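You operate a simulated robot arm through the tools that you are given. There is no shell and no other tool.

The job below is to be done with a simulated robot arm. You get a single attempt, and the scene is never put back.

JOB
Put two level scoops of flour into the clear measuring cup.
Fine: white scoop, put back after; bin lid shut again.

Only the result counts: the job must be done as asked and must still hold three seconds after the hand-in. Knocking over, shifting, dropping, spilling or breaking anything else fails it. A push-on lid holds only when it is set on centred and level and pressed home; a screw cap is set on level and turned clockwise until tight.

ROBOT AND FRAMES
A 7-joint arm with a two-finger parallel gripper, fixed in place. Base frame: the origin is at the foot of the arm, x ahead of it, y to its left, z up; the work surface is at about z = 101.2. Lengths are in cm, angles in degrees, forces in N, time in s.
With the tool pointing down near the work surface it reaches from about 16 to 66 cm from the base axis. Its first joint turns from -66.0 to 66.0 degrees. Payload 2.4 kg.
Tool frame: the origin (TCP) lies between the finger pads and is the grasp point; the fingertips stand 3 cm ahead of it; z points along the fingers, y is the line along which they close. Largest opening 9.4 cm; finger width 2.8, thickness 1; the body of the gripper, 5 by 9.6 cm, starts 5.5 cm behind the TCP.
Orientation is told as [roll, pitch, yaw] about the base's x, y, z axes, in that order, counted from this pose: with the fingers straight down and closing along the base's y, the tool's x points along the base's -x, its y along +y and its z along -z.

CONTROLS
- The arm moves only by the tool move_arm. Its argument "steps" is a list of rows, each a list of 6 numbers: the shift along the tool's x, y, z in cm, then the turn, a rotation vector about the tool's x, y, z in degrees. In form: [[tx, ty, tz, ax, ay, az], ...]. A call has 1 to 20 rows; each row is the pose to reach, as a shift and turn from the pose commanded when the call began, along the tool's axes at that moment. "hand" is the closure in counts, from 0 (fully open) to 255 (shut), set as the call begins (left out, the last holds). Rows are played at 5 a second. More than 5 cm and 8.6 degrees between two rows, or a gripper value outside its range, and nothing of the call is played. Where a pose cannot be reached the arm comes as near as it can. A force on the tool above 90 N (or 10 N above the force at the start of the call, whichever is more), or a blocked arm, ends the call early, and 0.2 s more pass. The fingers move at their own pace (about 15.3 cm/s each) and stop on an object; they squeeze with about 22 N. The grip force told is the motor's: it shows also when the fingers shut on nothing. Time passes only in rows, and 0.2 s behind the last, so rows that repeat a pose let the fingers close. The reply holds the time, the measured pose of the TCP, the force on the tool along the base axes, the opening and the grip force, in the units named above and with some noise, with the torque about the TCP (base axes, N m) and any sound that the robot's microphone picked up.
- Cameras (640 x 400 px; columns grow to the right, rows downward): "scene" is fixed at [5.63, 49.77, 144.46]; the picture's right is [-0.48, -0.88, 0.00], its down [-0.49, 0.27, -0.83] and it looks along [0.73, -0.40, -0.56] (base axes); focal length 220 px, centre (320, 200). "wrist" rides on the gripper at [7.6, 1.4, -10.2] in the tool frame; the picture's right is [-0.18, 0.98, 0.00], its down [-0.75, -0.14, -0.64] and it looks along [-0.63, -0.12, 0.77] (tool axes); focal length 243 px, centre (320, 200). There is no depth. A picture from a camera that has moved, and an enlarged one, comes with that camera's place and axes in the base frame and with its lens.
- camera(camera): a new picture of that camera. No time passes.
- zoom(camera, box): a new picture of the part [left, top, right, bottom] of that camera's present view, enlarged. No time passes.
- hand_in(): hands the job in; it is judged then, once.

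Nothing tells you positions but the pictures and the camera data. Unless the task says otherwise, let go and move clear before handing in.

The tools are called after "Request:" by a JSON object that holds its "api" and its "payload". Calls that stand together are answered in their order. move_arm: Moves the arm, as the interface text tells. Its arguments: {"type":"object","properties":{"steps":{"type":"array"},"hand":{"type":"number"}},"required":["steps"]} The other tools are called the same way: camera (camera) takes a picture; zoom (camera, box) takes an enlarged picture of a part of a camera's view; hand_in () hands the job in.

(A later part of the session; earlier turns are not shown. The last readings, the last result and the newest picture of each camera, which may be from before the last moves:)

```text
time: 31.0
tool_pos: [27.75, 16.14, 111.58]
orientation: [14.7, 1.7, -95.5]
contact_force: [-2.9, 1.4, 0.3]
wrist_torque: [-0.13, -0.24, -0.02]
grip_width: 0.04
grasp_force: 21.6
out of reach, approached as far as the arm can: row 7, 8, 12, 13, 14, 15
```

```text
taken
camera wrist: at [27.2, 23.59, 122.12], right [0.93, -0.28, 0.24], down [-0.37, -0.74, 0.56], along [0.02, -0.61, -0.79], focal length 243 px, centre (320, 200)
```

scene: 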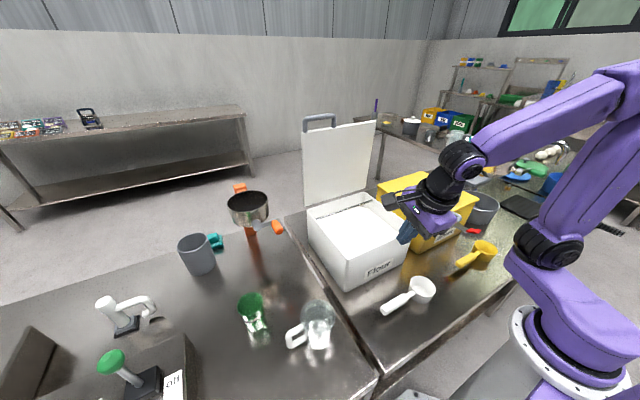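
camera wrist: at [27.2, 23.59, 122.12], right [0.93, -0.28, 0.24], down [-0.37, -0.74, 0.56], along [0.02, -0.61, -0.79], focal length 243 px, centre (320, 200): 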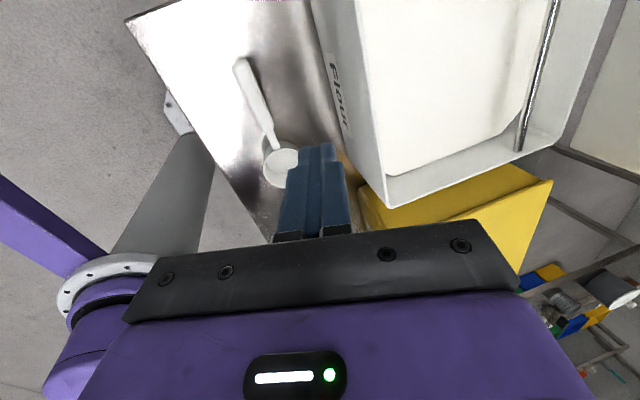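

The lid stays near-vertical. The arm got stuck slightly tilted this close to the base at this height, so I'll shift outward a little and level the hand.

Request:
{"api": "move_arm", "payload": {"hand": 0, "steps": [[0.25, 2.6, 0.4, 5, -0.6, -1.8], [0.5, 5.1, 0.8, 10, -1.2, -3.6], [0.5, 5.1, 0.8, 14.7, -1.7, -5.5], [0.5, 5.1, 0.8, 14.7, -1.7, -5.5]]}}

```text
time: 32.0
tool_pos: [30.92, 17.93, 108.41]
orientation: [13.6, -1.1, -93.8]
contact_force: [-0.5, -0.6, -0.2]
wrist_torque: [0.0, -0.01, 0.01]
grip_width: 9.38
grasp_force: 0.1
out of reach, approached as far as the arm can: row 1, 2, 3, 4
```

A wrist joint seems to be at its turning limit here at yaw ≈ −94°. I'll test by turning toward −60° to see if the hand levels out.

Request:
{"api": "move_arm", "payload": {"steps": [[0, 0, 0, 2.7, 1, -6.8], [0, 0, 0, 5.4, 2, -13.6], [0, 0, 0, 8.1, 3, -20.4], [0, 0, 0, 10.9, 4, -27.2], [0, 0, 0, 13.6, 5.1, -33.8], [0, 0, 0, 13.6, 5.1, -33.8]]}}

Request:
{"api": "camera", "payload": {"camera": "scene"}}

```text
time: 33.4
tool_pos: [30.05, 19.75, 102.77]
orientation: [9.6, -5.4, -62.7]
contact_force: [-0.3, 0.4, -0.1]
wrist_torque: [0.01, 0.05, -0.01]
grip_width: 9.4
grasp_force: 0.0
out of reach, approached as far as the arm can: row 1, 2, 3, 4, 5, 6
```

```text
taken
```

scene: 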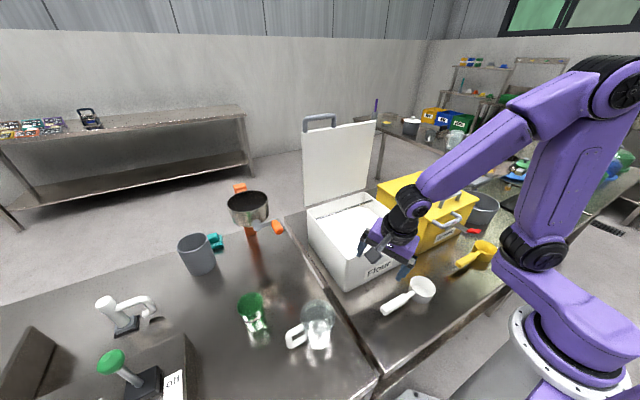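

The hand drifted low near the bin front, so a different joint is limiting. I'll lift straight back up to a roomy pose before trying again.

Request:
{"api": "move_arm", "payload": {"steps": [[0, 0, -4, 0, 0, 0], [-0.5, 1, -8, 0, 0, 0], [-1.5, 3, -12, 0, 0, 0], [-3, 6, -14.5, 0, 0, 0], [-3.7, 7.1, -16, 0, 0, 0], [-3.7, 7.1, -16, 0, 0, 0]]}}

```text
time: 34.8
tool_pos: [27.69, 16.86, 110.98]
orientation: [12.3, -7.5, -62.8]
contact_force: [0.6, 0.8, 0.6]
wrist_torque: [-0.03, 0.01, -0.01]
grip_width: 9.39
grasp_force: 0.0
out of reach, approached as far as the arm can: row 1, 2, 3, 4, 5, 6
```

Request:
{"api": "move_arm", "payload": {"steps": [[-1.6, 2, 0.1, 0, 0, 0], [-3.3, 4, 0.2, 0, 0, 0], [-5, 6, 0.3, 0, 0, 0], [-6.5, 8, 0.4, 0, 0, 0], [-6.5, 8, 0.4, 0, 0, 0]]}}

Request:
{"api": "camera", "payload": {"camera": "scene"}}

```text
time: 36.0
tool_pos: [31.99, 17.41, 110.73]
orientation: [12.5, -7.8, -62.9]
contact_force: [0.3, -0.1, 0.0]
wrist_torque: [0.0, -0.02, -0.02]
grip_width: 9.4
grasp_force: 0.0
out of reach, approached as far as the arm can: row 2, 3, 4, 5
```

```text
taken
```

scene: 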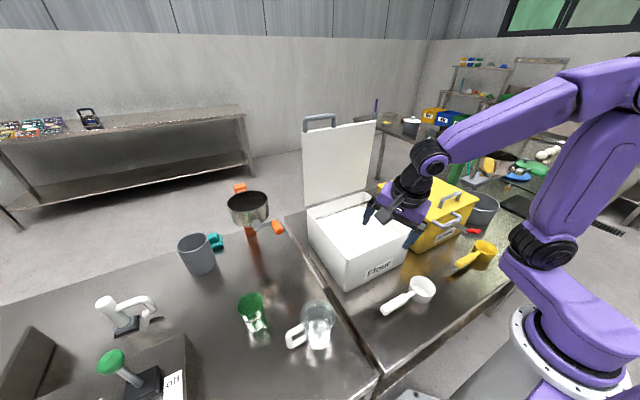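

Request:
{"api": "move_arm", "payload": {"steps": [[-0.4, 0.7, -0.6, 1.6, 2.1, -7.1], [-0.8, 1.4, -1.3, 3.2, 4.2, -14.3], [-1.2, 2.2, -2, 4.8, 6.2, -21.4], [-1.6, 2.9, -2.6, 6.4, 8.3, -28.6], [-2, 3.6, -3.2, 8, 10.4, -35.7], [-2.5, 4.4, -3.9, 9.6, 12.5, -42.9], [-2.5, 4.4, -3.9, 9.6, 12.5, -42.9]]}}

Request:
{"api": "camera", "payload": {"camera": "scene"}}

```text
time: 37.6
tool_pos: [29.66, 12.65, 105.44]
orientation: [4.5, -11.8, -23.4]
contact_force: [0.4, 0.2, 0.1]
wrist_torque: [0.01, 0.02, 0.03]
grip_width: 9.41
grasp_force: 0.2
out of reach, approached as far as the arm can: row 1, 2, 3, 4, 5, 6, 7
```

```text
taken
```

scene: 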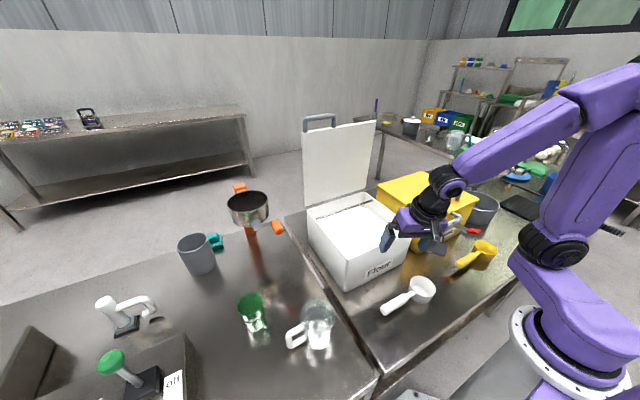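

The arm seems to be in an awkward wrist configuration after the horizontal pose. I'll look closely at the arm's posture before moving more.

Request:
{"api": "zoom", "payload": {"camera": "scene", "box": [360, 60, 640, 300]}}

Request:
{"api": "camera", "payload": {"camera": "wrist"}}

```text
1.67 times, centred on (500, 180) of scene
camera zoom: at [5.63, 49.76, 144.46], right [-0.48, -0.88, 0.0], down [-0.49, 0.27, -0.83], along [0.73, -0.4, -0.56], focal length 366 px, centre (20, 233)
```

zoom: 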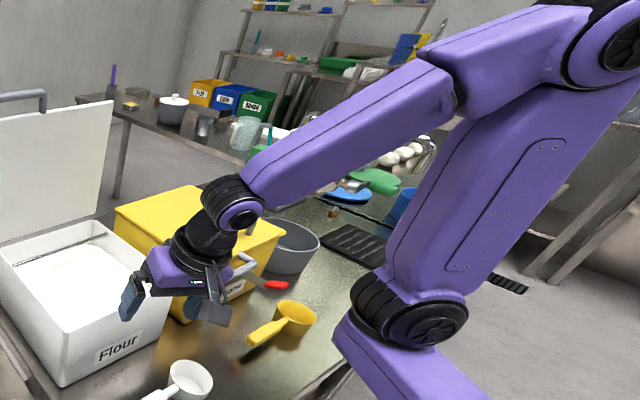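

```text
taken
camera wrist: at [21.12, 17.11, 114.11], right [0.54, 0.83, 0.11], down [0.48, -0.42, 0.77], along [0.69, -0.36, -0.63], focal length 243 px, centre (320, 200)
```

wrist: 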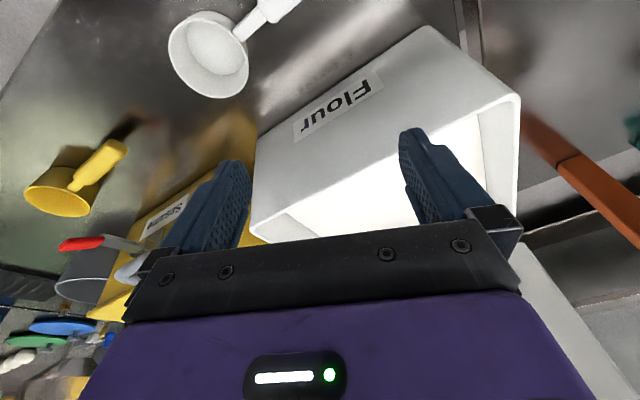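

The elbow has swung to one side (the base joint points about 40° away from the hand's direction), which limits motion here. I'll move the hand out and to the right, higher up, to unwind it.

Request:
{"api": "move_arm", "payload": {"steps": [[-3.6, -1.1, -1.8, 0, 0, 0], [-7.2, -2.2, -3.6, 0, 0, 0], [-10.7, -3.3, -5.4, 0, 0, 0], [-14.3, -4.5, -7.2, 0, 0, 0], [-17.9, -5.6, -9, 0, 0, 0], [-17.9, -5.6, -9, 0, 0, 0]]}}

Request:
{"api": "camera", "payload": {"camera": "scene"}}

```text
time: 39.0
tool_pos: [39.51, 2.77, 114.96]
orientation: [1.5, -18.1, -23.8]
contact_force: [0.1, 0.3, -0.3]
wrist_torque: [-0.03, 0.0, 0.0]
grip_width: 9.4
grasp_force: 0.2
out of reach, approached as far as the arm can: row 1, 2, 3, 4, 5, 6
```

```text
taken
```

scene: 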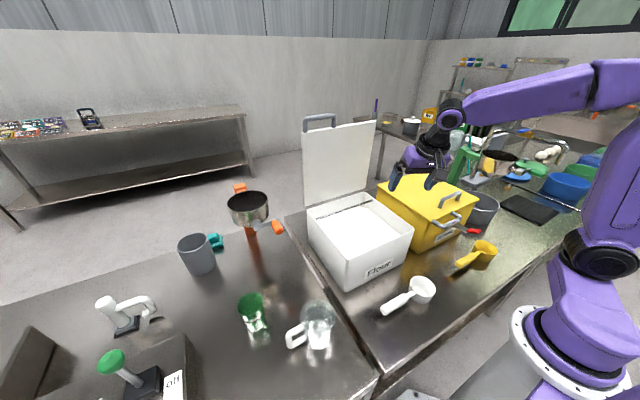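

Request:
{"api": "move_arm", "payload": {"steps": [[-0.4, -4.4, -1.5, 0, 2, 0], [-0.8, -8.9, -3, 0, 4, 0], [-1.2, -13.4, -4.5, 0, 6.5, 0], [-1.6, -17.9, -6, 0, 9, 0], [-2, -22.4, -7.2, 0, 11.5, 0], [-2.4, -26.9, -8.3, 0.5, 14, 0], [-2.8, -31.4, -9.4, 1, 16, 0], [-3.1, -35.8, -10.4, 1.5, 18, 0], [-3.1, -35.8, -10.4, 1.5, 18, 0]]}}

Request:
{"api": "camera", "payload": {"camera": "scene"}}

```text
time: 41.0
tool_pos: [27.22, -24.34, 122.36]
orientation: [-16.1, -2.1, -23.4]
contact_force: [1.3, -0.8, -0.6]
wrist_torque: [0.0, 0.02, -0.02]
grip_width: 9.43
grasp_force: 0.0
out of reach, approached as far as the arm can: row 1, 2, 3, 4, 5, 6, 7, 8, 9
```

```text
taken
```

scene: 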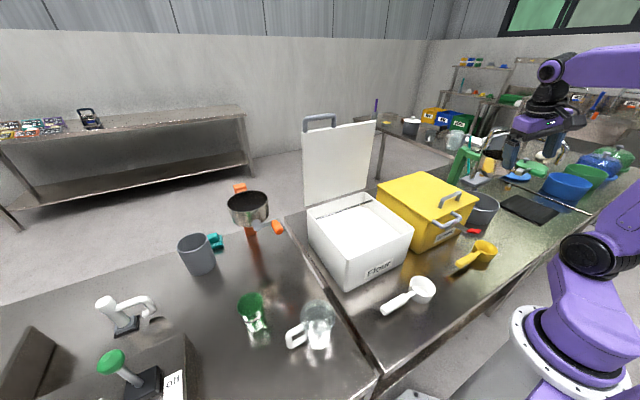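

Request:
{"api": "move_arm", "payload": {"steps": [[0.3, -2.3, 0.2, -3, 1.4, 7.3], [0.6, -4.6, 0.5, -6, 2.9, 14.6], [0.9, -7, 0.7, -9.2, 4.3, 22], [1.2, -9.3, 1, -12.3, 5.8, 29.3], [1.46, -11.7, 1.2, -15.4, 7.2, 36.6], [1.46, -11.7, 1.2, -15.4, 7.2, 36.6]]}}

Request:
{"api": "camera", "payload": {"camera": "scene"}}

```text
time: 42.4
tool_pos: [21.09, -33.78, 124.29]
orientation: [-15.9, -3.1, -49.8]
contact_force: [0.5, -0.5, 0.4]
wrist_torque: [0.01, 0.05, -0.02]
grip_width: 9.42
grasp_force: 0.0
out of reach, approached as far as the arm can: row 1, 2, 3, 4, 5, 6
```

```text
taken
```

scene: 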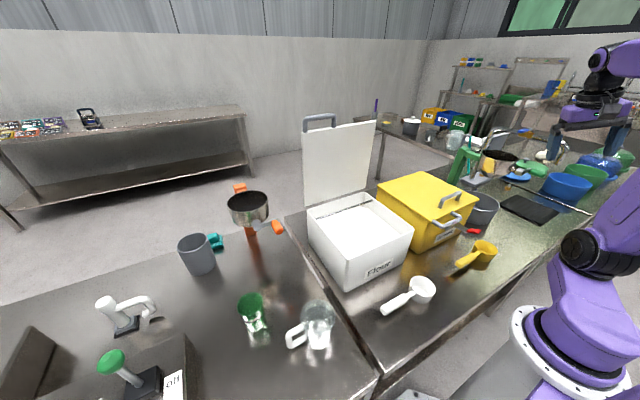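

The base joint offset is now small. I'll swing back toward the front, straightening the hand on the way.

Request:
{"api": "move_arm", "payload": {"steps": [[0.6, 4, -1.2, -3.3, -0.2, -6], [1.2, 8, -2.3, -6.7, -0.4, -12], [1.8, 12, -3.5, -10, -0.6, -18], [2.5, 16, -4.7, -13.3, -0.8, -24], [3.1, 20, -5.9, -16.7, -1, -29.8], [3.1, 20, -5.9, -16.7, -1, -29.8]]}}

Request:
{"api": "camera", "payload": {"camera": "scene"}}

```text
time: 43.8
tool_pos: [35.16, -17.97, 123.97]
orientation: [-16.0, -2.1, -19.8]
contact_force: [0.0, 1.1, -0.6]
wrist_torque: [-0.01, 0.0, 0.01]
grip_width: 9.43
grasp_force: 0.1
out of reach, approached as far as the arm can: row 1, 2, 3, 4, 5, 6
```

```text
taken
```

scene: 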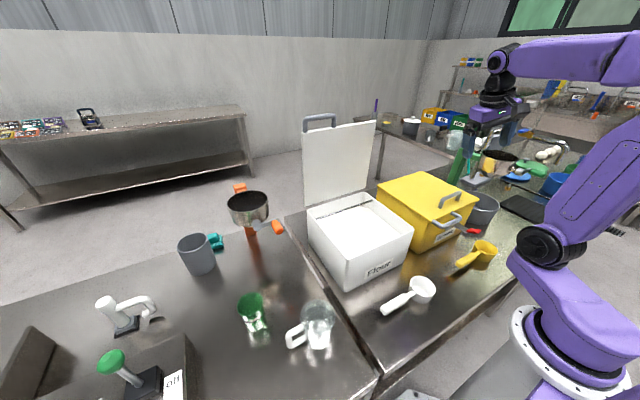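

Request:
{"api": "move_arm", "payload": {"steps": [[0, 0, 0, -3.3, -0.3, -6], [0, 0, 0, -6.7, -0.6, -12], [0, 0, 0, -10, -0.9, -18], [0, 0, 0, -13.3, -1.2, -24], [0, 0, 0, -16.7, -1.6, -29.8], [0, 0, 0, -16.7, -1.6, -29.8]]}}

```text
time: 45.2
tool_pos: [35.05, -17.97, 123.77]
orientation: [-16.0, -1.0, -8.1]
contact_force: [0.3, -0.3, -0.5]
wrist_torque: [0.02, 0.01, -0.02]
grip_width: 9.39
grasp_force: 0.0
out of reach, approached as far as the arm can: row 1, 2, 3, 4, 5, 6
```

Request:
{"api": "move_arm", "payload": {"steps": [[0, 0, 0, -2.2, 1.2, 7.4], [0, 0, 0, -4.4, 2.4, 14.8], [0, 0, 0, -6.6, 3.5, 22.2], [0, 0, 0, -8.9, 4.7, 29.7], [0, 0, 0, -11.1, 5.9, 37.1], [0, 0, 0, -13.3, 7, 44.5], [0, 0, 0, -15.5, 8.2, 51.9], [0, 0, 0, -15.5, 8.2, 51.9]]}}

Request:
{"api": "camera", "payload": {"camera": "scene"}}

```text
time: 47.0
tool_pos: [35.0, -17.96, 123.89]
orientation: [-15.7, -3.9, -50.1]
contact_force: [-0.1, 0.2, 1.0]
wrist_torque: [0.02, -0.02, -0.01]
grip_width: 9.38
grasp_force: 0.0
out of reach, approached as far as the arm can: row 2, 3, 4, 5, 6, 7, 8
```

```text
taken
```

scene: 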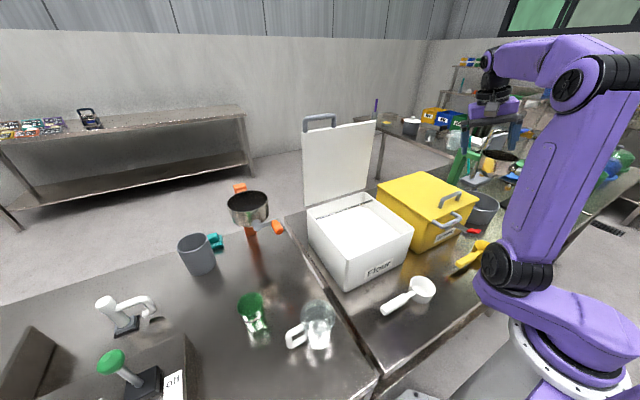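

Request:
{"api": "zoom", "payload": {"camera": "scene", "box": [440, 20, 640, 180]}}

Request:
{"api": "camera", "payload": {"camera": "wrist"}}

```text
2.50 times, centred on (540, 100) of scene
camera zoom: at [5.62, 49.76, 144.46], right [-0.48, -0.88, 0.0], down [-0.49, 0.27, -0.83], along [0.73, -0.4, -0.56], focal length 549 px, centre (-230, 450)
```

zoom: 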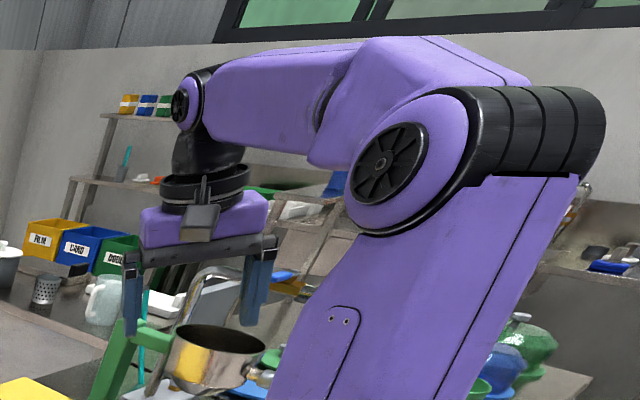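

```text
taken
camera wrist: at [32.93, -9.04, 133.02], right [0.86, 0.45, -0.25], down [0.48, -0.52, 0.7], along [0.19, -0.72, -0.66], focal length 243 px, centre (320, 200)
```

wrist: 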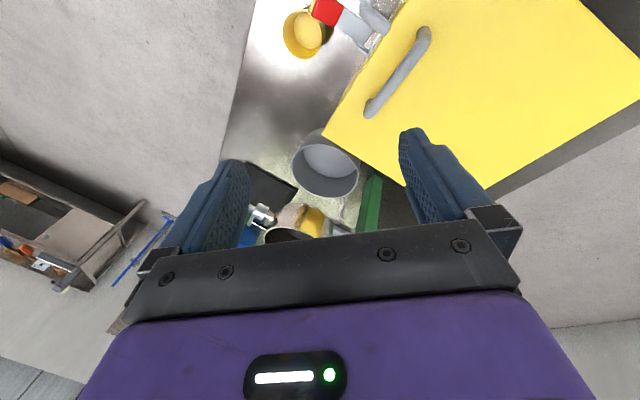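

The hand's constant sideways lean of ~16° suggests the wrist joints flipped during the horizontal push (forearm-roll joint now against its stop). I'll unwind it in open space: first raise the hand to nearly in line with the forearm.

Request:
{"api": "move_arm", "payload": {"steps": [[-2.21, 1.58, -0.19, -4.5, -6.3, 0], [-4.38, 3.12, -0.74, -9.1, -12.7, 0], [-6.46, 4.61, -1.64, -13.6, -19, 0], [-8.43, 6.02, -2.89, -18.1, -25.4, 0], [-10.25, 7.31, -4.46, -22.7, -31.7, 0], [-11.87, 8.47, -6.31, -27.2, -38.1, 0], [-13.27, 9.47, -8.41, -31.7, -44.4, 0], [-14.43, 10.3, -10.73, -36.3, -50.8, 0], [-15.3, 10.92, -13.16, -40.7, -57, 0], [-15.3, 10.92, -13.16, -40.7, -57, 0]]}}

Request:
{"api": "camera", "payload": {"camera": "scene"}}

```text
time: 49.2
tool_pos: [55.31, -20.32, 134.72]
orientation: [34.7, -59.0, -60.5]
contact_force: [-0.2, -0.6, 0.4]
wrist_torque: [0.0, 0.0, 0.06]
grip_width: 9.4
grasp_force: 0.2
out of reach, approached as far as the arm can: row 1, 2
```

```text
taken
```

scene: 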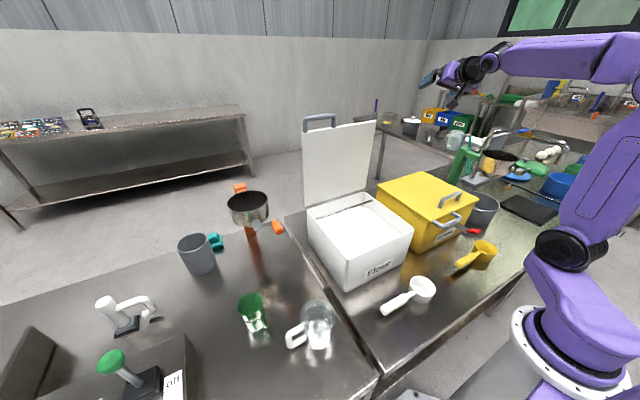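

That worked: the pose was reached cleanly and the base joint now lines up with the hand. Let me inspect the wrist posture.

Request:
{"api": "zoom", "payload": {"camera": "scene", "box": [400, 10, 640, 170]}}

```text
2.50 times, centred on (520, 90) of scene
camera zoom: at [5.63, 49.77, 144.46], right [-0.48, -0.88, 0.0], down [-0.49, 0.27, -0.83], along [0.73, -0.4, -0.56], focal length 549 px, centre (-180, 475)
```

zoom: 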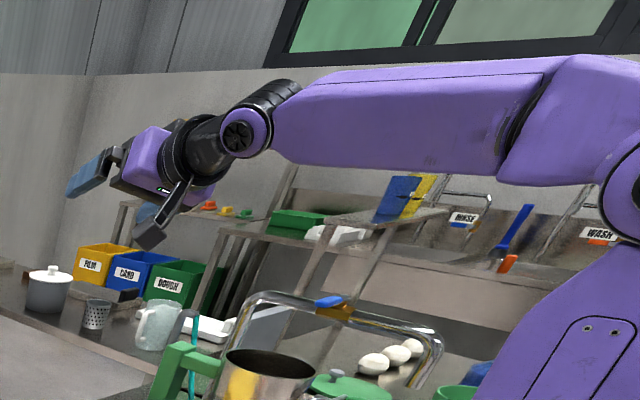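

The forearm is level and the hand droops just below it. Next I'll swing the hand around to the right of the forearm.

Request:
{"api": "move_arm", "payload": {"steps": [[-2.35, -1.49, -0.19, 4.3, -6.8, 0], [-4.66, -2.94, -0.77, 8.5, -13.5, 0], [-6.87, -4.34, -1.73, 12.8, -20.3, 0], [-8.96, -5.66, -3.04, 17.1, -27, 0], [-10.86, -6.87, -4.68, 21.4, -33.8, 0], [-10.86, -6.87, -4.68, 21.4, -33.8, 0]]}}

Request:
{"api": "zoom", "payload": {"camera": "scene", "box": [400, 10, 640, 290]}}

```text
time: 50.6
tool_pos: [50.92, -29.2, 144.09]
orientation: [100.2, -77.1, -151.7]
contact_force: [-0.1, -0.5, 0.2]
wrist_torque: [-0.01, 0.01, -0.02]
grip_width: 9.38
grasp_force: 0.2
```

```text
1.43 times, centred on (520, 150) of scene
camera zoom: at [5.63, 49.77, 144.46], right [-0.48, -0.88, 0.0], down [-0.49, 0.27, -0.83], along [0.73, -0.4, -0.56], focal length 314 px, centre (34, 271)
```

zoom: 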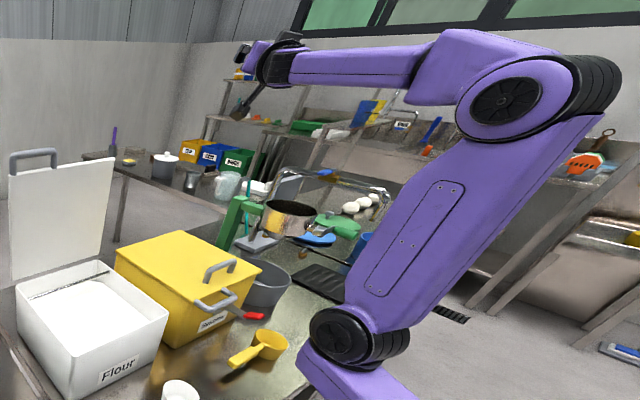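

Request:
{"api": "move_arm", "payload": {"steps": [[-1.59, 2.29, -0.19, -6.6, -4.6, 0], [-3.14, 4.53, -0.77, -13.1, -9.1, 0], [-4.63, 6.68, -1.73, -19.7, -13.7, 0], [-6.04, 8.71, -3.04, -26.3, -18.2, 0], [-7.28, 10.5, -4.61, -32.6, -22.6, 0], [-7.28, 10.5, -4.61, -32.6, -22.6, 0]]}}

Request:
{"api": "zoom", "payload": {"camera": "scene", "box": [400, 10, 640, 290]}}

```text
time: 52.0
tool_pos: [54.46, -19.83, 153.21]
orientation: [173.2, -59.8, 166.3]
contact_force: [-0.4, -0.2, 0.5]
wrist_torque: [0.01, 0.05, 0.01]
grip_width: 9.41
grasp_force: 0.0
```

```text
1.43 times, centred on (520, 150) of scene
camera zoom: at [5.63, 49.77, 144.46], right [-0.48, -0.88, 0.0], down [-0.49, 0.27, -0.83], along [0.73, -0.4, -0.56], focal length 314 px, centre (34, 271)
```

zoom: 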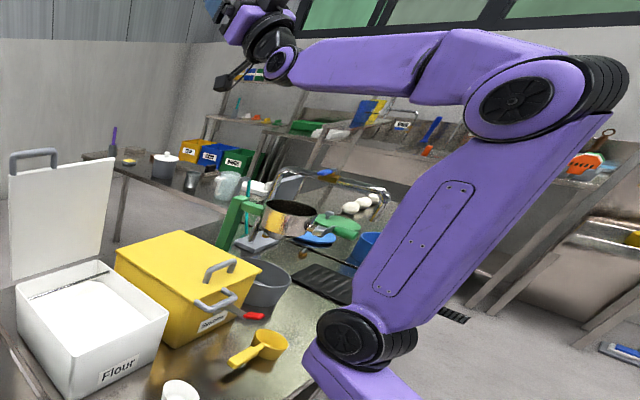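

Request:
{"api": "zoom", "payload": {"camera": "scene", "box": [440, 0, 560, 90]}}

```text
4.44 times, centred on (500, 45) of scene
camera zoom: at [5.63, 49.77, 144.46], right [-0.48, -0.88, 0.0], down [-0.49, 0.27, -0.83], along [0.73, -0.4, -0.56], focal length 976 px, centre (-480, 889)
```

zoom: 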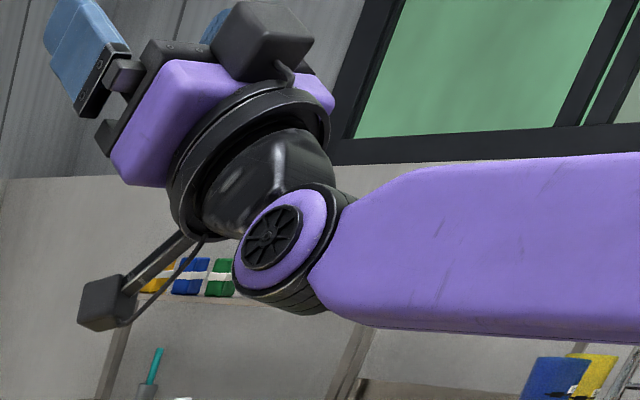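

The circle apparently passed beside the forearm axis rather than around it. The forearm is nearly horizontal, so I'll go back to the level pose on the right and then sweep the hand horizontally across the forearm's line.

Request:
{"api": "move_arm", "payload": {"steps": [[1.59, -2.29, -0.19, 6.6, 4.6, 0], [3.14, -4.53, -0.77, 13.1, 9.1, 0], [4.63, -6.68, -1.73, 19.7, 13.7, 0], [6.04, -8.71, -3.04, 26.3, 18.2, 0], [7.28, -10.5, -4.61, 32.6, 22.6, 0], [7.28, -10.5, -4.61, 32.6, 22.6, 0]]}}

Request:
{"api": "zoom", "payload": {"camera": "scene", "box": [440, 0, 600, 110]}}

```text
time: 53.4
tool_pos: [50.82, -29.19, 144.04]
orientation: [99.8, -77.1, -151.2]
contact_force: [-0.3, -0.2, 0.4]
wrist_torque: [-0.03, 0.01, 0.04]
grip_width: 9.39
grasp_force: 0.1
```

```text
3.64 times, centred on (520, 55) of scene
camera zoom: at [5.63, 49.77, 144.46], right [-0.48, -0.88, 0.0], down [-0.49, 0.27, -0.83], along [0.73, -0.4, -0.56], focal length 799 px, centre (-407, 727)
```

zoom: 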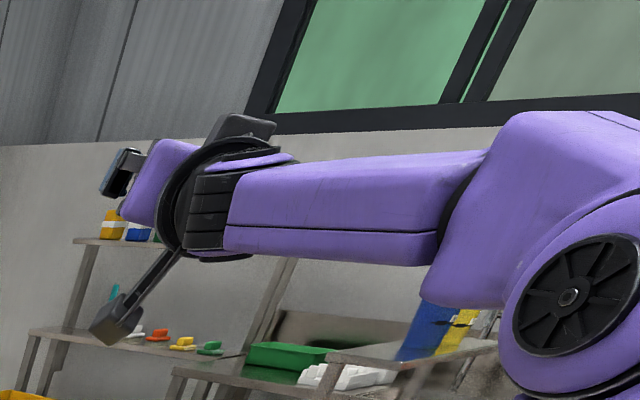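

The forearm-roll state is visible now (wrist disc facing up). I'll lower to exactly level, then sweep the hand horizontally across the forearm line.

Request:
{"api": "move_arm", "payload": {"steps": [[-0.98, 0.21, 0, 0.6, 2.8, 0], [-0.98, 0.21, 0, 0.6, 2.8, 0]]}}

Request:
{"api": "zoom", "payload": {"camera": "scene", "box": [440, 0, 600, 110]}}

```text
time: 54.0
tool_pos: [50.76, -29.04, 145.02]
orientation: [87.0, -77.4, -138.5]
contact_force: [0.0, 0.5, -0.5]
wrist_torque: [-0.01, -0.01, -0.01]
grip_width: 9.42
grasp_force: 0.1
```

```text
3.64 times, centred on (520, 55) of scene
camera zoom: at [5.63, 49.77, 144.46], right [-0.48, -0.88, 0.0], down [-0.49, 0.27, -0.83], along [0.73, -0.4, -0.56], focal length 799 px, centre (-407, 727)
```

zoom: 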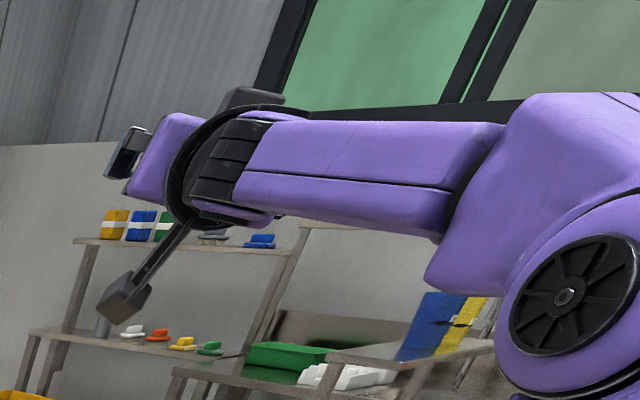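

Request:
{"api": "move_arm", "payload": {"steps": [[1.95, -0.42, 0, 0, 0, 0], [1.95, -0.42, 0, 0, 0, 0]]}}

Request:
{"api": "zoom", "payload": {"camera": "scene", "box": [460, 20, 540, 80]}}

Request:
{"api": "zoom", "payload": {"camera": "scene", "box": [440, 0, 600, 110]}}

```text
time: 54.6
tool_pos: [50.73, -29.12, 142.99]
orientation: [87.0, -77.3, -138.6]
contact_force: [0.2, 1.5, -0.2]
wrist_torque: [-0.03, 0.01, 0.0]
grip_width: 9.41
grasp_force: 0.1
```

```text
6.67 times, centred on (500, 50) of scene
camera zoom: at [5.63, 49.77, 144.46], right [-0.48, -0.88, 0.0], down [-0.49, 0.27, -0.83], along [0.73, -0.4, -0.56], focal length 1464 px, centre (-880, 1200)
```

zoom: 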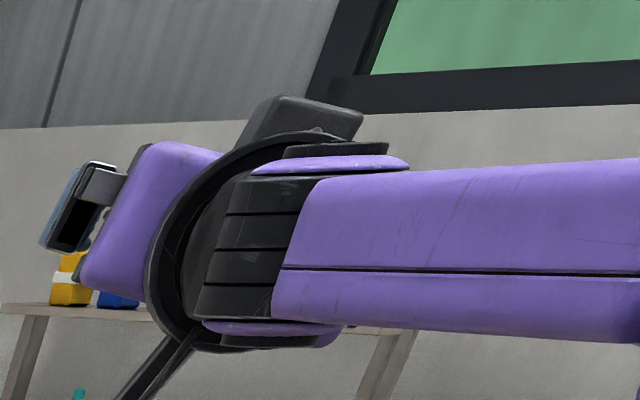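

```text
3.64 times, centred on (520, 55) of scene
camera zoom: at [5.63, 49.77, 144.46], right [-0.48, -0.88, 0.0], down [-0.49, 0.27, -0.83], along [0.73, -0.4, -0.56], focal length 799 px, centre (-407, 727)
```

zoom: 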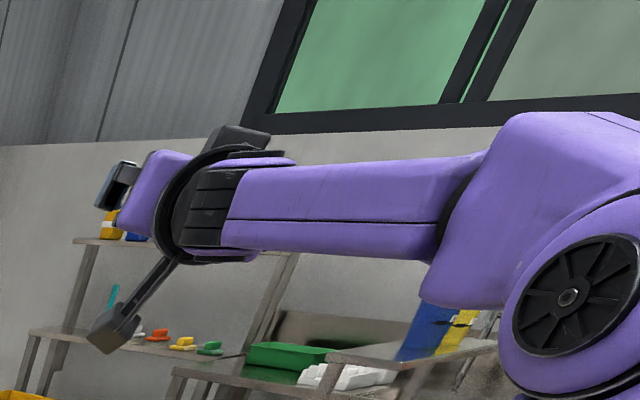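

Looking at the ribbed band, the wrist isn't flipped; more likely the last (hand-roll) joint was against its stop. Out here everything moves freely, so I'll roll the hand about its own axis back toward neutral.

Request:
{"api": "move_arm", "payload": {"steps": [[0, 0, 0, 0, 0, -8], [0, 0, 0, 0, 0, -16], [0, 0, 0, 0, 0, -24], [0, 0, 0, 0, 0, -32], [0, 0, 0, 0, 0, -40], [0, 0, 0, 0, 0, -48], [0, 0, 0, 0, 0, -56], [0, 0, 0, 0, 0, -64], [0, 0, 0, 0, 0, -72], [0, 0, 0, 0, 0, -80], [0, 0, 0, 0, 0, -80]]}}

Request:
{"api": "zoom", "payload": {"camera": "scene", "box": [440, 0, 640, 280]}}

```text
time: 57.0
tool_pos: [50.86, -29.24, 142.98]
orientation: [-89.4, -22.5, 38.2]
contact_force: [-0.5, -0.1, -1.0]
wrist_torque: [0.04, 0.01, 0.01]
grip_width: 9.39
grasp_force: 0.1
```

```text
1.43 times, centred on (540, 140) of scene
camera zoom: at [5.63, 49.76, 144.46], right [-0.48, -0.88, 0.0], down [-0.49, 0.27, -0.83], along [0.73, -0.4, -0.56], focal length 314 px, centre (6, 286)
```

zoom: 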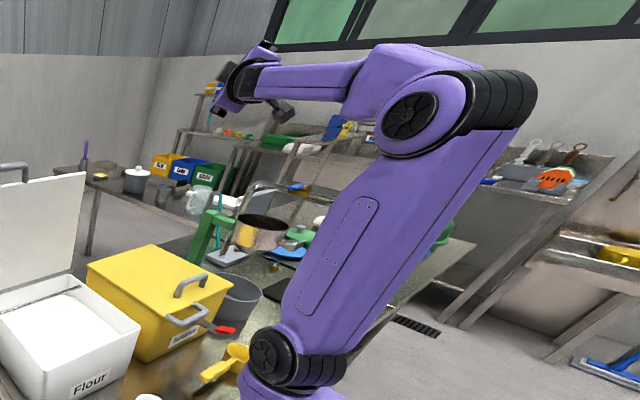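

Request:
{"api": "move_arm", "payload": {"steps": [[1.07, 2.57, -0.19, -7.4, 3.1, 0], [2.12, 5.09, -0.77, -14.8, 6.2, 0], [3.13, 7.51, -1.73, -22.2, 9.2, 0], [4.08, 9.78, -3.04, -29.5, 12.3, 0], [4.95, 11.87, -4.68, -36.9, 15.4, 0], [5.72, 13.72, -6.62, -44.3, 18.5, 0], [6.38, 15.3, -8.82, -51.7, 21.6, 0], [6.92, 16.59, -11.23, -59.1, 24.6, 0], [7.32, 17.56, -13.82, -66.5, 27.7, 0], [7.58, 18.18, -16.53, -73.8, 30.8, 0], [7.67, 18.39, -18.26, -78.5, 32.7, 0], [7.7, 18.46, -19.79, -82.5, 34.4, 0], [7.7, 18.46, -19.79, -82.5, 34.4, 0]]}}

Request:
{"api": "camera", "payload": {"camera": "scene"}}

```text
time: 59.8
tool_pos: [35.89, -6.82, 119.13]
orientation: [-15.6, -2.2, 16.1]
contact_force: [-0.4, -0.1, -0.2]
wrist_torque: [-0.01, -0.01, 0.0]
grip_width: 9.4
grasp_force: 0.0
out of reach, approached as far as the arm can: row 3, 4, 5, 6, 7, 8, 9, 10, 11, 12, 13
```

```text
taken
```

scene: 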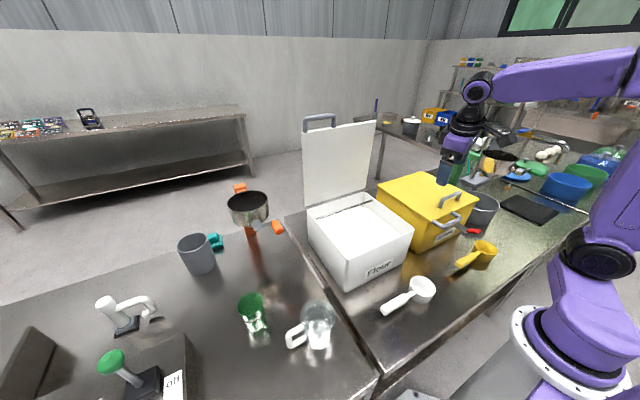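

The same ~16° lean came back, so the forearm-roll joint really is against its stop and the wrist must be unwound by passing the hand straight over the forearm axis. I'll return to the right-hand level pose and do it properly.

Request:
{"api": "move_arm", "payload": {"steps": [[-1.17, -3.7, -0.29, 6.8, -2.9, 0], [-2.33, -7.35, -0.91, 13.6, -5.9, 0], [-3.44, -10.94, -1.86, 20.4, -8.8, 0], [-4.51, -14.41, -3.11, 27.3, -11.7, 0], [-5.51, -17.72, -4.66, 34.1, -14.7, 0], [-6.43, -20.83, -6.46, 40.9, -17.6, 0], [-7.26, -23.74, -8.51, 47.7, -20.5, 0], [-7.99, -26.43, -10.8, 54.5, -23.5, 0], [-8.6, -28.82, -13.22, 61.3, -26.4, 0], [-9.09, -30.94, -15.77, 68.1, -29.3, 0], [-9.09, -30.94, -15.77, 68.1, -29.3, 0]]}}

Request:
{"api": "zoom", "payload": {"camera": "scene", "box": [440, 0, 640, 280]}}

```text
time: 62.2
tool_pos: [50.65, -29.35, 143.07]
orientation: [-89.4, -19.1, 38.3]
contact_force: [0.3, 0.4, 0.4]
wrist_torque: [-0.03, 0.0, 0.03]
grip_width: 9.41
grasp_force: 0.0
out of reach, approached as far as the arm can: row 1, 2, 3, 4
```

```text
1.43 times, centred on (540, 140) of scene
camera zoom: at [5.63, 49.77, 144.46], right [-0.48, -0.88, 0.0], down [-0.49, 0.27, -0.83], along [0.73, -0.4, -0.56], focal length 314 px, centre (6, 286)
```

zoom: 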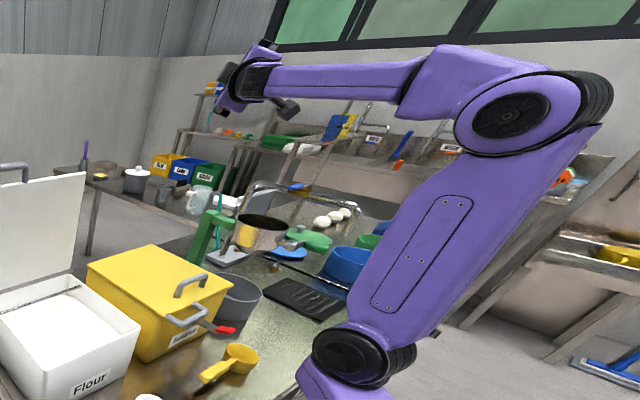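

The base joint now lines up with the wrist (arm plane natural). I'll zoom to measure the forearm's tilt in the picture for the horizontal crossing.

Request:
{"api": "zoom", "payload": {"camera": "scene", "box": [460, 20, 620, 120]}}

```text
4.00 times, centred on (540, 70) of scene
camera zoom: at [5.63, 49.77, 144.46], right [-0.48, -0.88, 0.0], down [-0.49, 0.27, -0.83], along [0.73, -0.4, -0.56], focal length 879 px, centre (-560, 720)
```

zoom: 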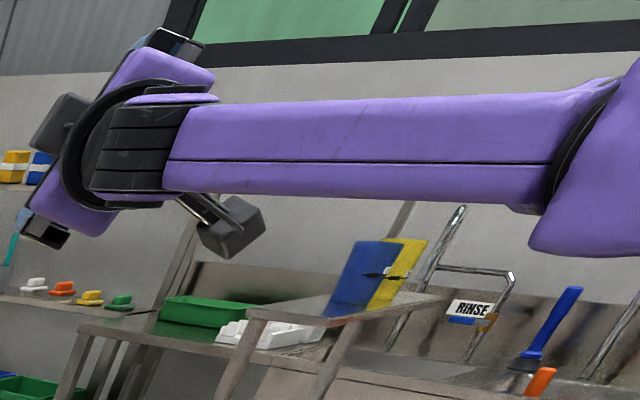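

The wrist bend axis is exactly vertical now and the forearm level, so a pure horizontal sweep of the hand to the left will carry it straight through.

Request:
{"api": "move_arm", "payload": {"steps": [[-2.63, 0.91, -0.19, -2.6, -7.6, -0.1], [-5.21, 1.8, -0.77, -5.2, -15.1, -0.2], [-7.69, 2.66, -1.73, -7.8, -22.7, -0.2], [-10.01, 3.47, -3.04, -10.5, -30.2, -0.3], [-12.15, 4.2, -4.68, -13.1, -37.8, -0.4], [-14.04, 4.86, -6.62, -15.7, -45.4, -0.5], [-15.67, 5.42, -8.82, -18.3, -52.9, -0.6], [-16.99, 5.88, -11.23, -20.9, -60.5, -0.6], [-17.97, 6.22, -13.82, -23.5, -68, -0.7], [-17.97, 6.22, -13.82, -23.5, -68, -0.7]]}}

Request:
{"api": "zoom", "payload": {"camera": "scene", "box": [440, 0, 640, 280]}}

Request:
{"api": "zoom", "payload": {"camera": "scene", "box": [460, 20, 620, 120]}}

```text
time: 64.4
tool_pos: [57.01, -6.65, 143.22]
orientation: [-89.5, -19.1, 110.2]
contact_force: [-0.3, 0.1, -0.1]
wrist_torque: [0.0, 0.04, -0.01]
grip_width: 9.4
grasp_force: 0.2
```

```text
1.43 times, centred on (540, 140) of scene
camera zoom: at [5.63, 49.77, 144.46], right [-0.48, -0.88, 0.0], down [-0.49, 0.27, -0.83], along [0.73, -0.4, -0.56], focal length 314 px, centre (6, 286)
```

zoom: 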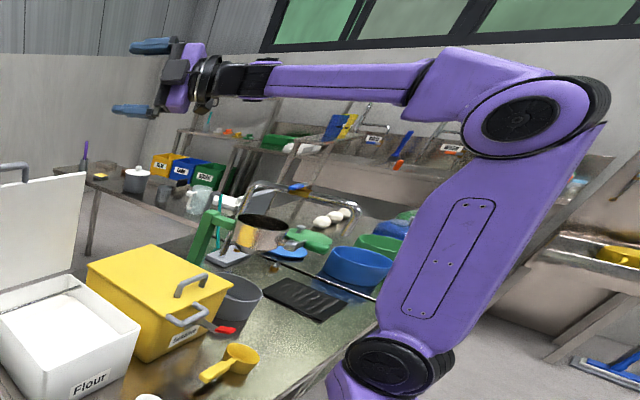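

```text
4.00 times, centred on (540, 70) of scene
camera zoom: at [5.63, 49.77, 144.46], right [-0.48, -0.88, 0.0], down [-0.49, 0.27, -0.83], along [0.73, -0.4, -0.56], focal length 879 px, centre (-560, 720)
```

zoom: 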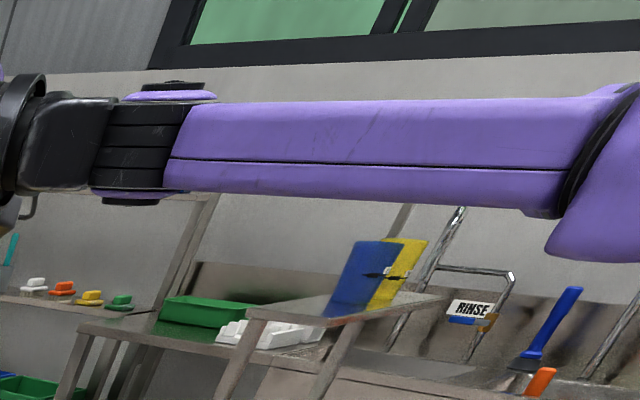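

The sweep went through smoothly. I'll continue a bit further left so the hand is clearly on the other side, then swing it down.

Request:
{"api": "move_arm", "payload": {"steps": [[-2.63, 0.91, -0.19, -2.6, -7.6, -0.1], [-5.21, 1.8, -0.77, -5.2, -15.1, -0.2], [-7.69, 2.66, -1.73, -7.8, -22.7, -0.2], [-10.01, 3.47, -3.04, -10.5, -30.2, -0.3], [-12.15, 4.2, -4.68, -13.1, -37.8, -0.4], [-12.15, 4.2, -4.68, -13.1, -37.8, -0.4]]}}

Request:
{"api": "zoom", "payload": {"camera": "scene", "box": [400, 0, 640, 280]}}

```text
time: 65.8
tool_pos: [48.26, 3.85, 143.31]
orientation: [-89.6, -19.2, 150.2]
contact_force: [0.3, 0.0, -0.4]
wrist_torque: [-0.05, 0.0, -0.03]
grip_width: 9.43
grasp_force: 0.0
```

```text
1.43 times, centred on (520, 140) of scene
camera zoom: at [5.63, 49.77, 144.46], right [-0.48, -0.88, 0.0], down [-0.49, 0.27, -0.83], along [0.73, -0.4, -0.56], focal length 314 px, centre (34, 286)
```

zoom: 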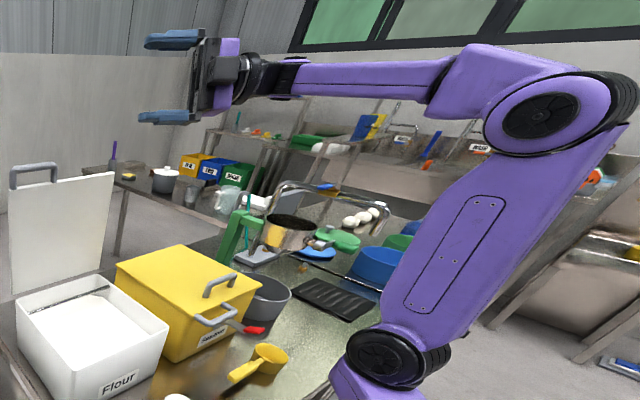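

Hand is now left of the forearm. I'll roll it about its own axis toward neutral first, then swing down.

Request:
{"api": "move_arm", "payload": {"steps": [[0, 0, 0, 0, 0, 7.5], [0, 0, 0, 0, 0, 15], [0, 0, 0, 0, 0, 22.5], [0, 0, 0, 0, 0, 30], [0, 0, 0, 0, 0, 37.5], [0, 0, 0, 0, 0, 45], [0, 0, 0, 0, 0, 52.5], [0, 0, 0, 0, 0, 60], [0, 0, 0, 0, 0, 60]]}}

Request:
{"api": "zoom", "payload": {"camera": "scene", "box": [400, 0, 640, 280]}}

```text
time: 67.8
tool_pos: [48.27, 3.81, 143.21]
orientation: [-87.3, -79.2, 147.7]
contact_force: [0.3, 0.5, 0.2]
wrist_torque: [0.01, -0.01, -0.01]
grip_width: 9.39
grasp_force: 0.1
```

```text
1.43 times, centred on (520, 140) of scene
camera zoom: at [5.63, 49.77, 144.46], right [-0.48, -0.88, 0.0], down [-0.49, 0.27, -0.83], along [0.73, -0.4, -0.56], focal length 314 px, centre (34, 286)
```

zoom: 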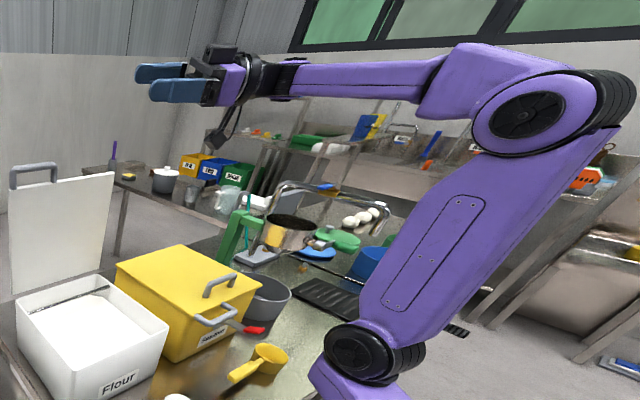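

Request:
{"api": "move_arm", "payload": {"steps": [[2.73, 0.53, -0.19, -1.5, 7.8, 0], [5.41, 1.04, -0.77, -3, 15.7, 0], [7.98, 1.53, -1.73, -4.5, 23.5, 0], [10.4, 2, -3.04, -6, 31.4, 0], [12.61, 2.43, -4.68, -7.5, 39.2, 0], [14.58, 2.8, -6.62, -9.1, 47.1, 0], [16.27, 3.13, -8.82, -10.6, 54.9, 0], [17.63, 3.39, -11.23, -12.1, 62.8, 0], [18.66, 3.59, -13.82, -13.6, 70.6, 0], [19.32, 3.72, -16.53, -15.1, 78.5, 0], [19.55, 3.76, -18.26, -16, 83.4, 0], [19.62, 3.77, -19.79, -16.9, 87.7, 0], [19.62, 3.77, -19.79, -16.9, 87.7, 0]]}}

Request:
{"api": "zoom", "payload": {"camera": "scene", "box": [400, 0, 640, 280]}}

```text
time: 70.6
tool_pos: [38.31, -13.75, 123.4]
orientation: [0.1, -0.1, 71.3]
contact_force: [0.6, 0.0, 0.3]
wrist_torque: [-0.01, 0.0, 0.02]
grip_width: 9.43
grasp_force: 0.0
```

```text
1.43 times, centred on (520, 140) of scene
camera zoom: at [5.63, 49.76, 144.46], right [-0.48, -0.88, 0.0], down [-0.49, 0.27, -0.83], along [0.73, -0.4, -0.56], focal length 314 px, centre (34, 286)
```

zoom: 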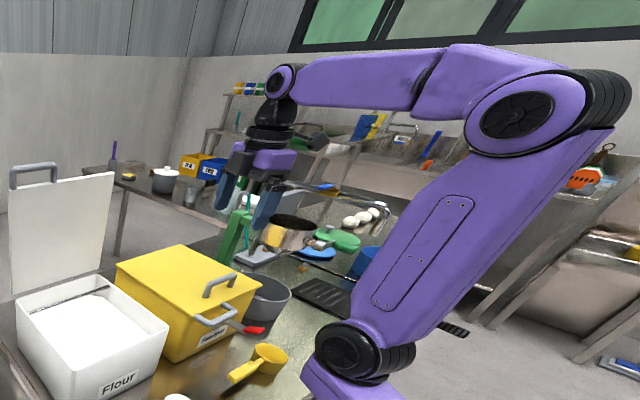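

The arm is back in a clean configuration (hand exactly vertical, no limits). Scoop handle: along y at x≈25.0, y 12.3–20.6, top z≈90. I'll move above it with yaw 90.

Request:
{"api": "move_arm", "payload": {"steps": [[-2.7, 2.5, 0, 0, 0, -2], [-5.4, 5, 0, 0, 0, -4], [-8.1, 7.5, 0.5, 0, 0, -6], [-10.8, 10, 1.5, 0, 0, -8], [-13.5, 12.4, 2.5, 0, 0, -10.5], [-16.2, 14.9, 4, 0, 0, -12.5], [-19, 17.4, 5.5, 0, 0, -14.5], [-21.7, 19.9, 7, 0, 0, -16.5], [-24.4, 22.3, 8, 0, 0, -18.7], [-24.4, 22.3, 8, 0, 0, -18.7]]}}

Request:
{"api": "camera", "payload": {"camera": "scene"}}

Request:
{"api": "camera", "payload": {"camera": "wrist"}}

```text
time: 72.8
tool_pos: [24.96, 16.75, 115.41]
orientation: [-0.1, -0.2, 89.9]
contact_force: [0.5, 0.2, 0.1]
wrist_torque: [0.0, -0.01, -0.01]
grip_width: 9.4
grasp_force: 0.0
```

```text
taken
```

scene: 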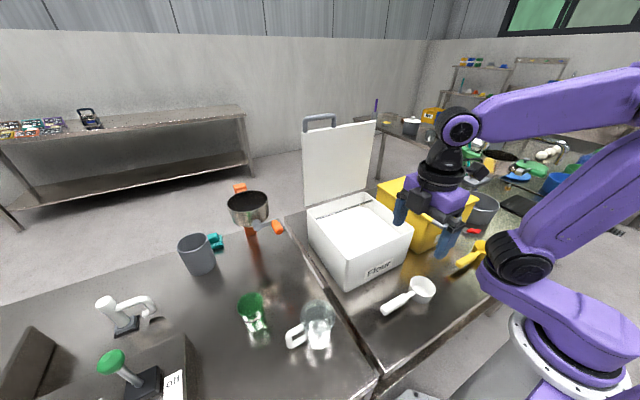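

```text
taken
camera wrist: at [23.4, 9.17, 125.82], right [-0.98, 0.19, 0.0], down [0.14, 0.75, 0.64], along [0.12, 0.63, -0.76], focal length 243 px, centre (320, 200)
```

wrist: 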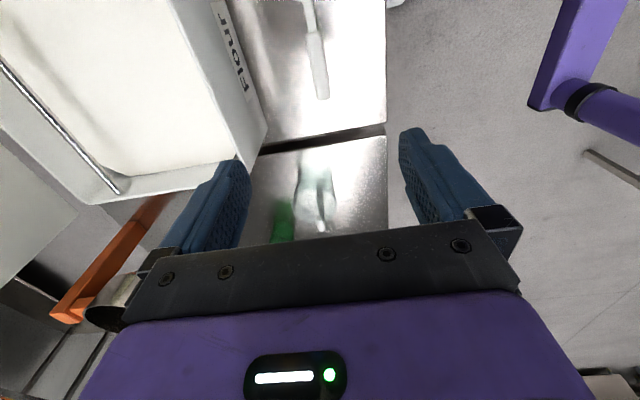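

Position is good and unconstrained. Handle axis lies at x≈25.1. I'll descend partway with a narrower opening and check.

Request:
{"api": "move_arm", "payload": {"hand": 120, "steps": [[0, -0.15, 4, 0, 0, 0], [0, -0.15, 8, 0, 0, 0], [0, -0.15, 12, 0, 0, 0], [0, -0.15, 16, 0, 0, 0], [0, -0.15, 19, 0, 0, 0], [0, -0.15, 19, 0, 0, 0]]}}

Request:
{"api": "camera", "payload": {"camera": "wrist"}}

Request:
{"api": "zoom", "payload": {"camera": "scene", "box": [350, 220, 470, 330]}}

```text
time: 74.2
tool_pos: [25.12, 16.65, 96.27]
orientation: [0.0, -0.1, 89.9]
contact_force: [0.5, 0.1, -0.4]
wrist_torque: [0.0, -0.02, -0.01]
grip_width: 4.98
grasp_force: 0.0
```

```text
taken
camera wrist: at [23.7, 9.01, 106.67], right [-0.98, 0.19, 0.0], down [0.14, 0.75, 0.64], along [0.12, 0.63, -0.76], focal length 243 px, centre (320, 200)
```

wrist: 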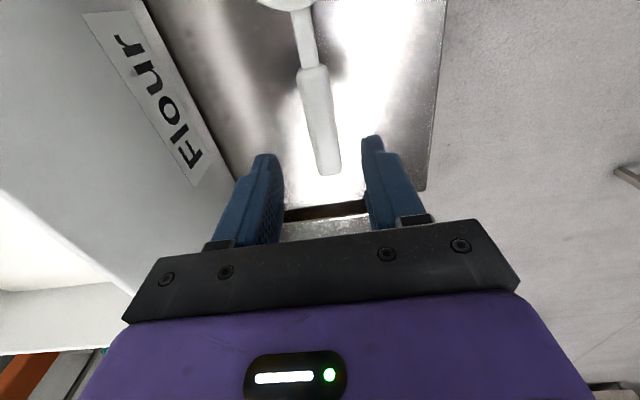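

```text
3.64 times, centred on (410, 275) of scene
camera zoom: at [5.63, 49.76, 144.46], right [-0.48, -0.88, 0.0], down [-0.49, 0.27, -0.83], along [0.73, -0.4, -0.56], focal length 799 px, centre (-7, -73)
```

zoom: 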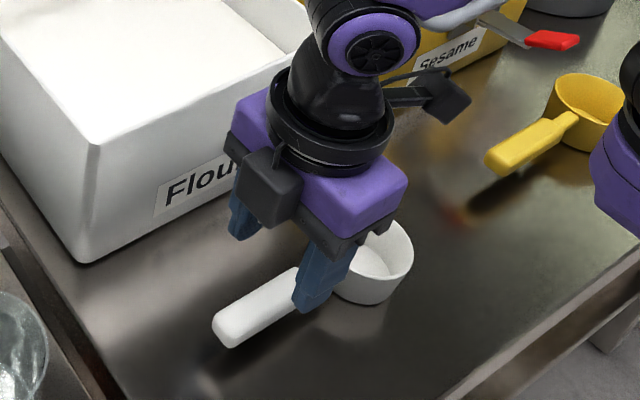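

The handle lies between the fingers with its top at about z≈89.5. I'll lower to TCP z≈90 and grip it.

Request:
{"api": "move_arm", "payload": {"steps": [[0, 0.1, 2.5, 0, 0, 0], [0, 0.1, 4.5, 0, 0, 0], [0, 0.1, 5.7, 0, 0, 0], [0, 0.1, 6.3, 0, 0, 0], [0, 0.1, 6.3, 0, 0, 0]]}}

Request:
{"api": "zoom", "payload": {"camera": "scene", "box": [350, 240, 470, 330]}}

Request:
{"api": "camera", "payload": {"camera": "wrist"}}

```text
time: 75.4
tool_pos: [25.24, 16.78, 90.11]
orientation: [0.0, -0.2, 90.0]
contact_force: [0.5, -0.2, -0.3]
wrist_torque: [-0.04, 0.0, 0.01]
grip_width: 4.94
grasp_force: 0.0
```

```text
4.44 times, centred on (410, 285) of scene
camera zoom: at [5.63, 49.77, 144.46], right [-0.48, -0.88, 0.0], down [-0.49, 0.27, -0.83], along [0.73, -0.4, -0.56], focal length 976 px, centre (-80, -178)
```

zoom: 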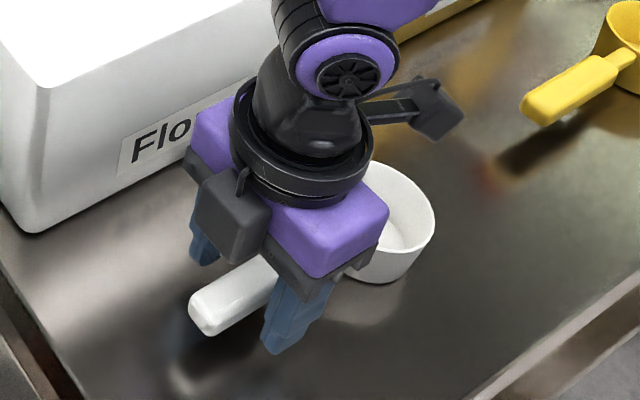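

```text
taken
camera wrist: at [23.73, 9.14, 100.45], right [-0.98, 0.19, 0.0], down [0.14, 0.75, 0.64], along [0.12, 0.63, -0.76], focal length 243 px, centre (320, 200)
```

wrist: 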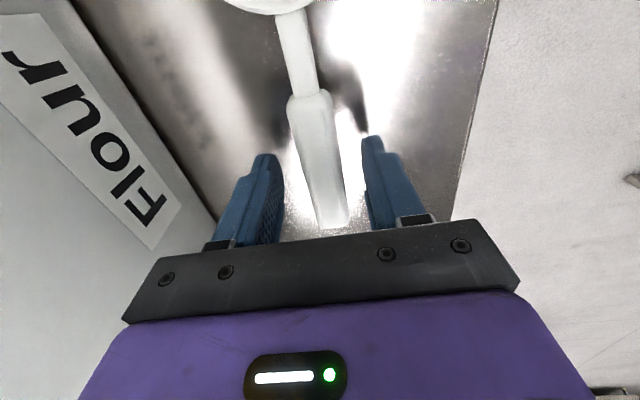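

The handle is centred between the fingers. Closing on it.

Request:
{"api": "move_arm", "payload": {"hand": 255, "steps": [[0, 0, 0, 0, 0, 0], [0, 0, 0, 0, 0, 0], [0, 0, 0, 0, 0, 0]]}}

Request:
{"api": "zoom", "payload": {"camera": "scene", "box": [350, 240, 470, 330]}}

```text
time: 76.2
tool_pos: [25.27, 16.68, 90.17]
orientation: [-0.1, -0.2, 89.9]
contact_force: [0.3, -0.1, -0.3]
wrist_torque: [0.19, -0.01, -0.01]
grip_width: 2.16
grasp_force: 22.0
```

```text
4.44 times, centred on (410, 285) of scene
camera zoom: at [5.63, 49.77, 144.46], right [-0.48, -0.88, 0.0], down [-0.49, 0.27, -0.83], along [0.73, -0.4, -0.56], focal length 976 px, centre (-80, -178)
```

zoom: 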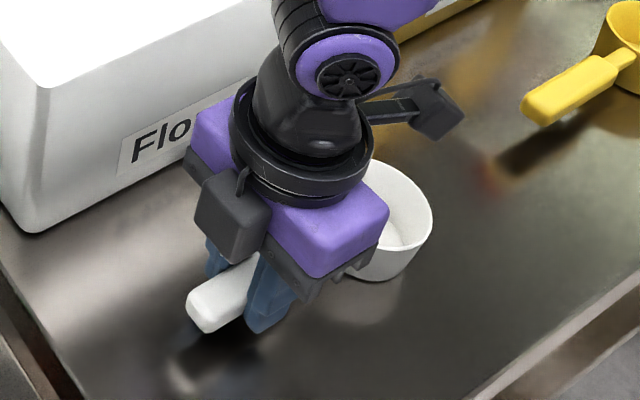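

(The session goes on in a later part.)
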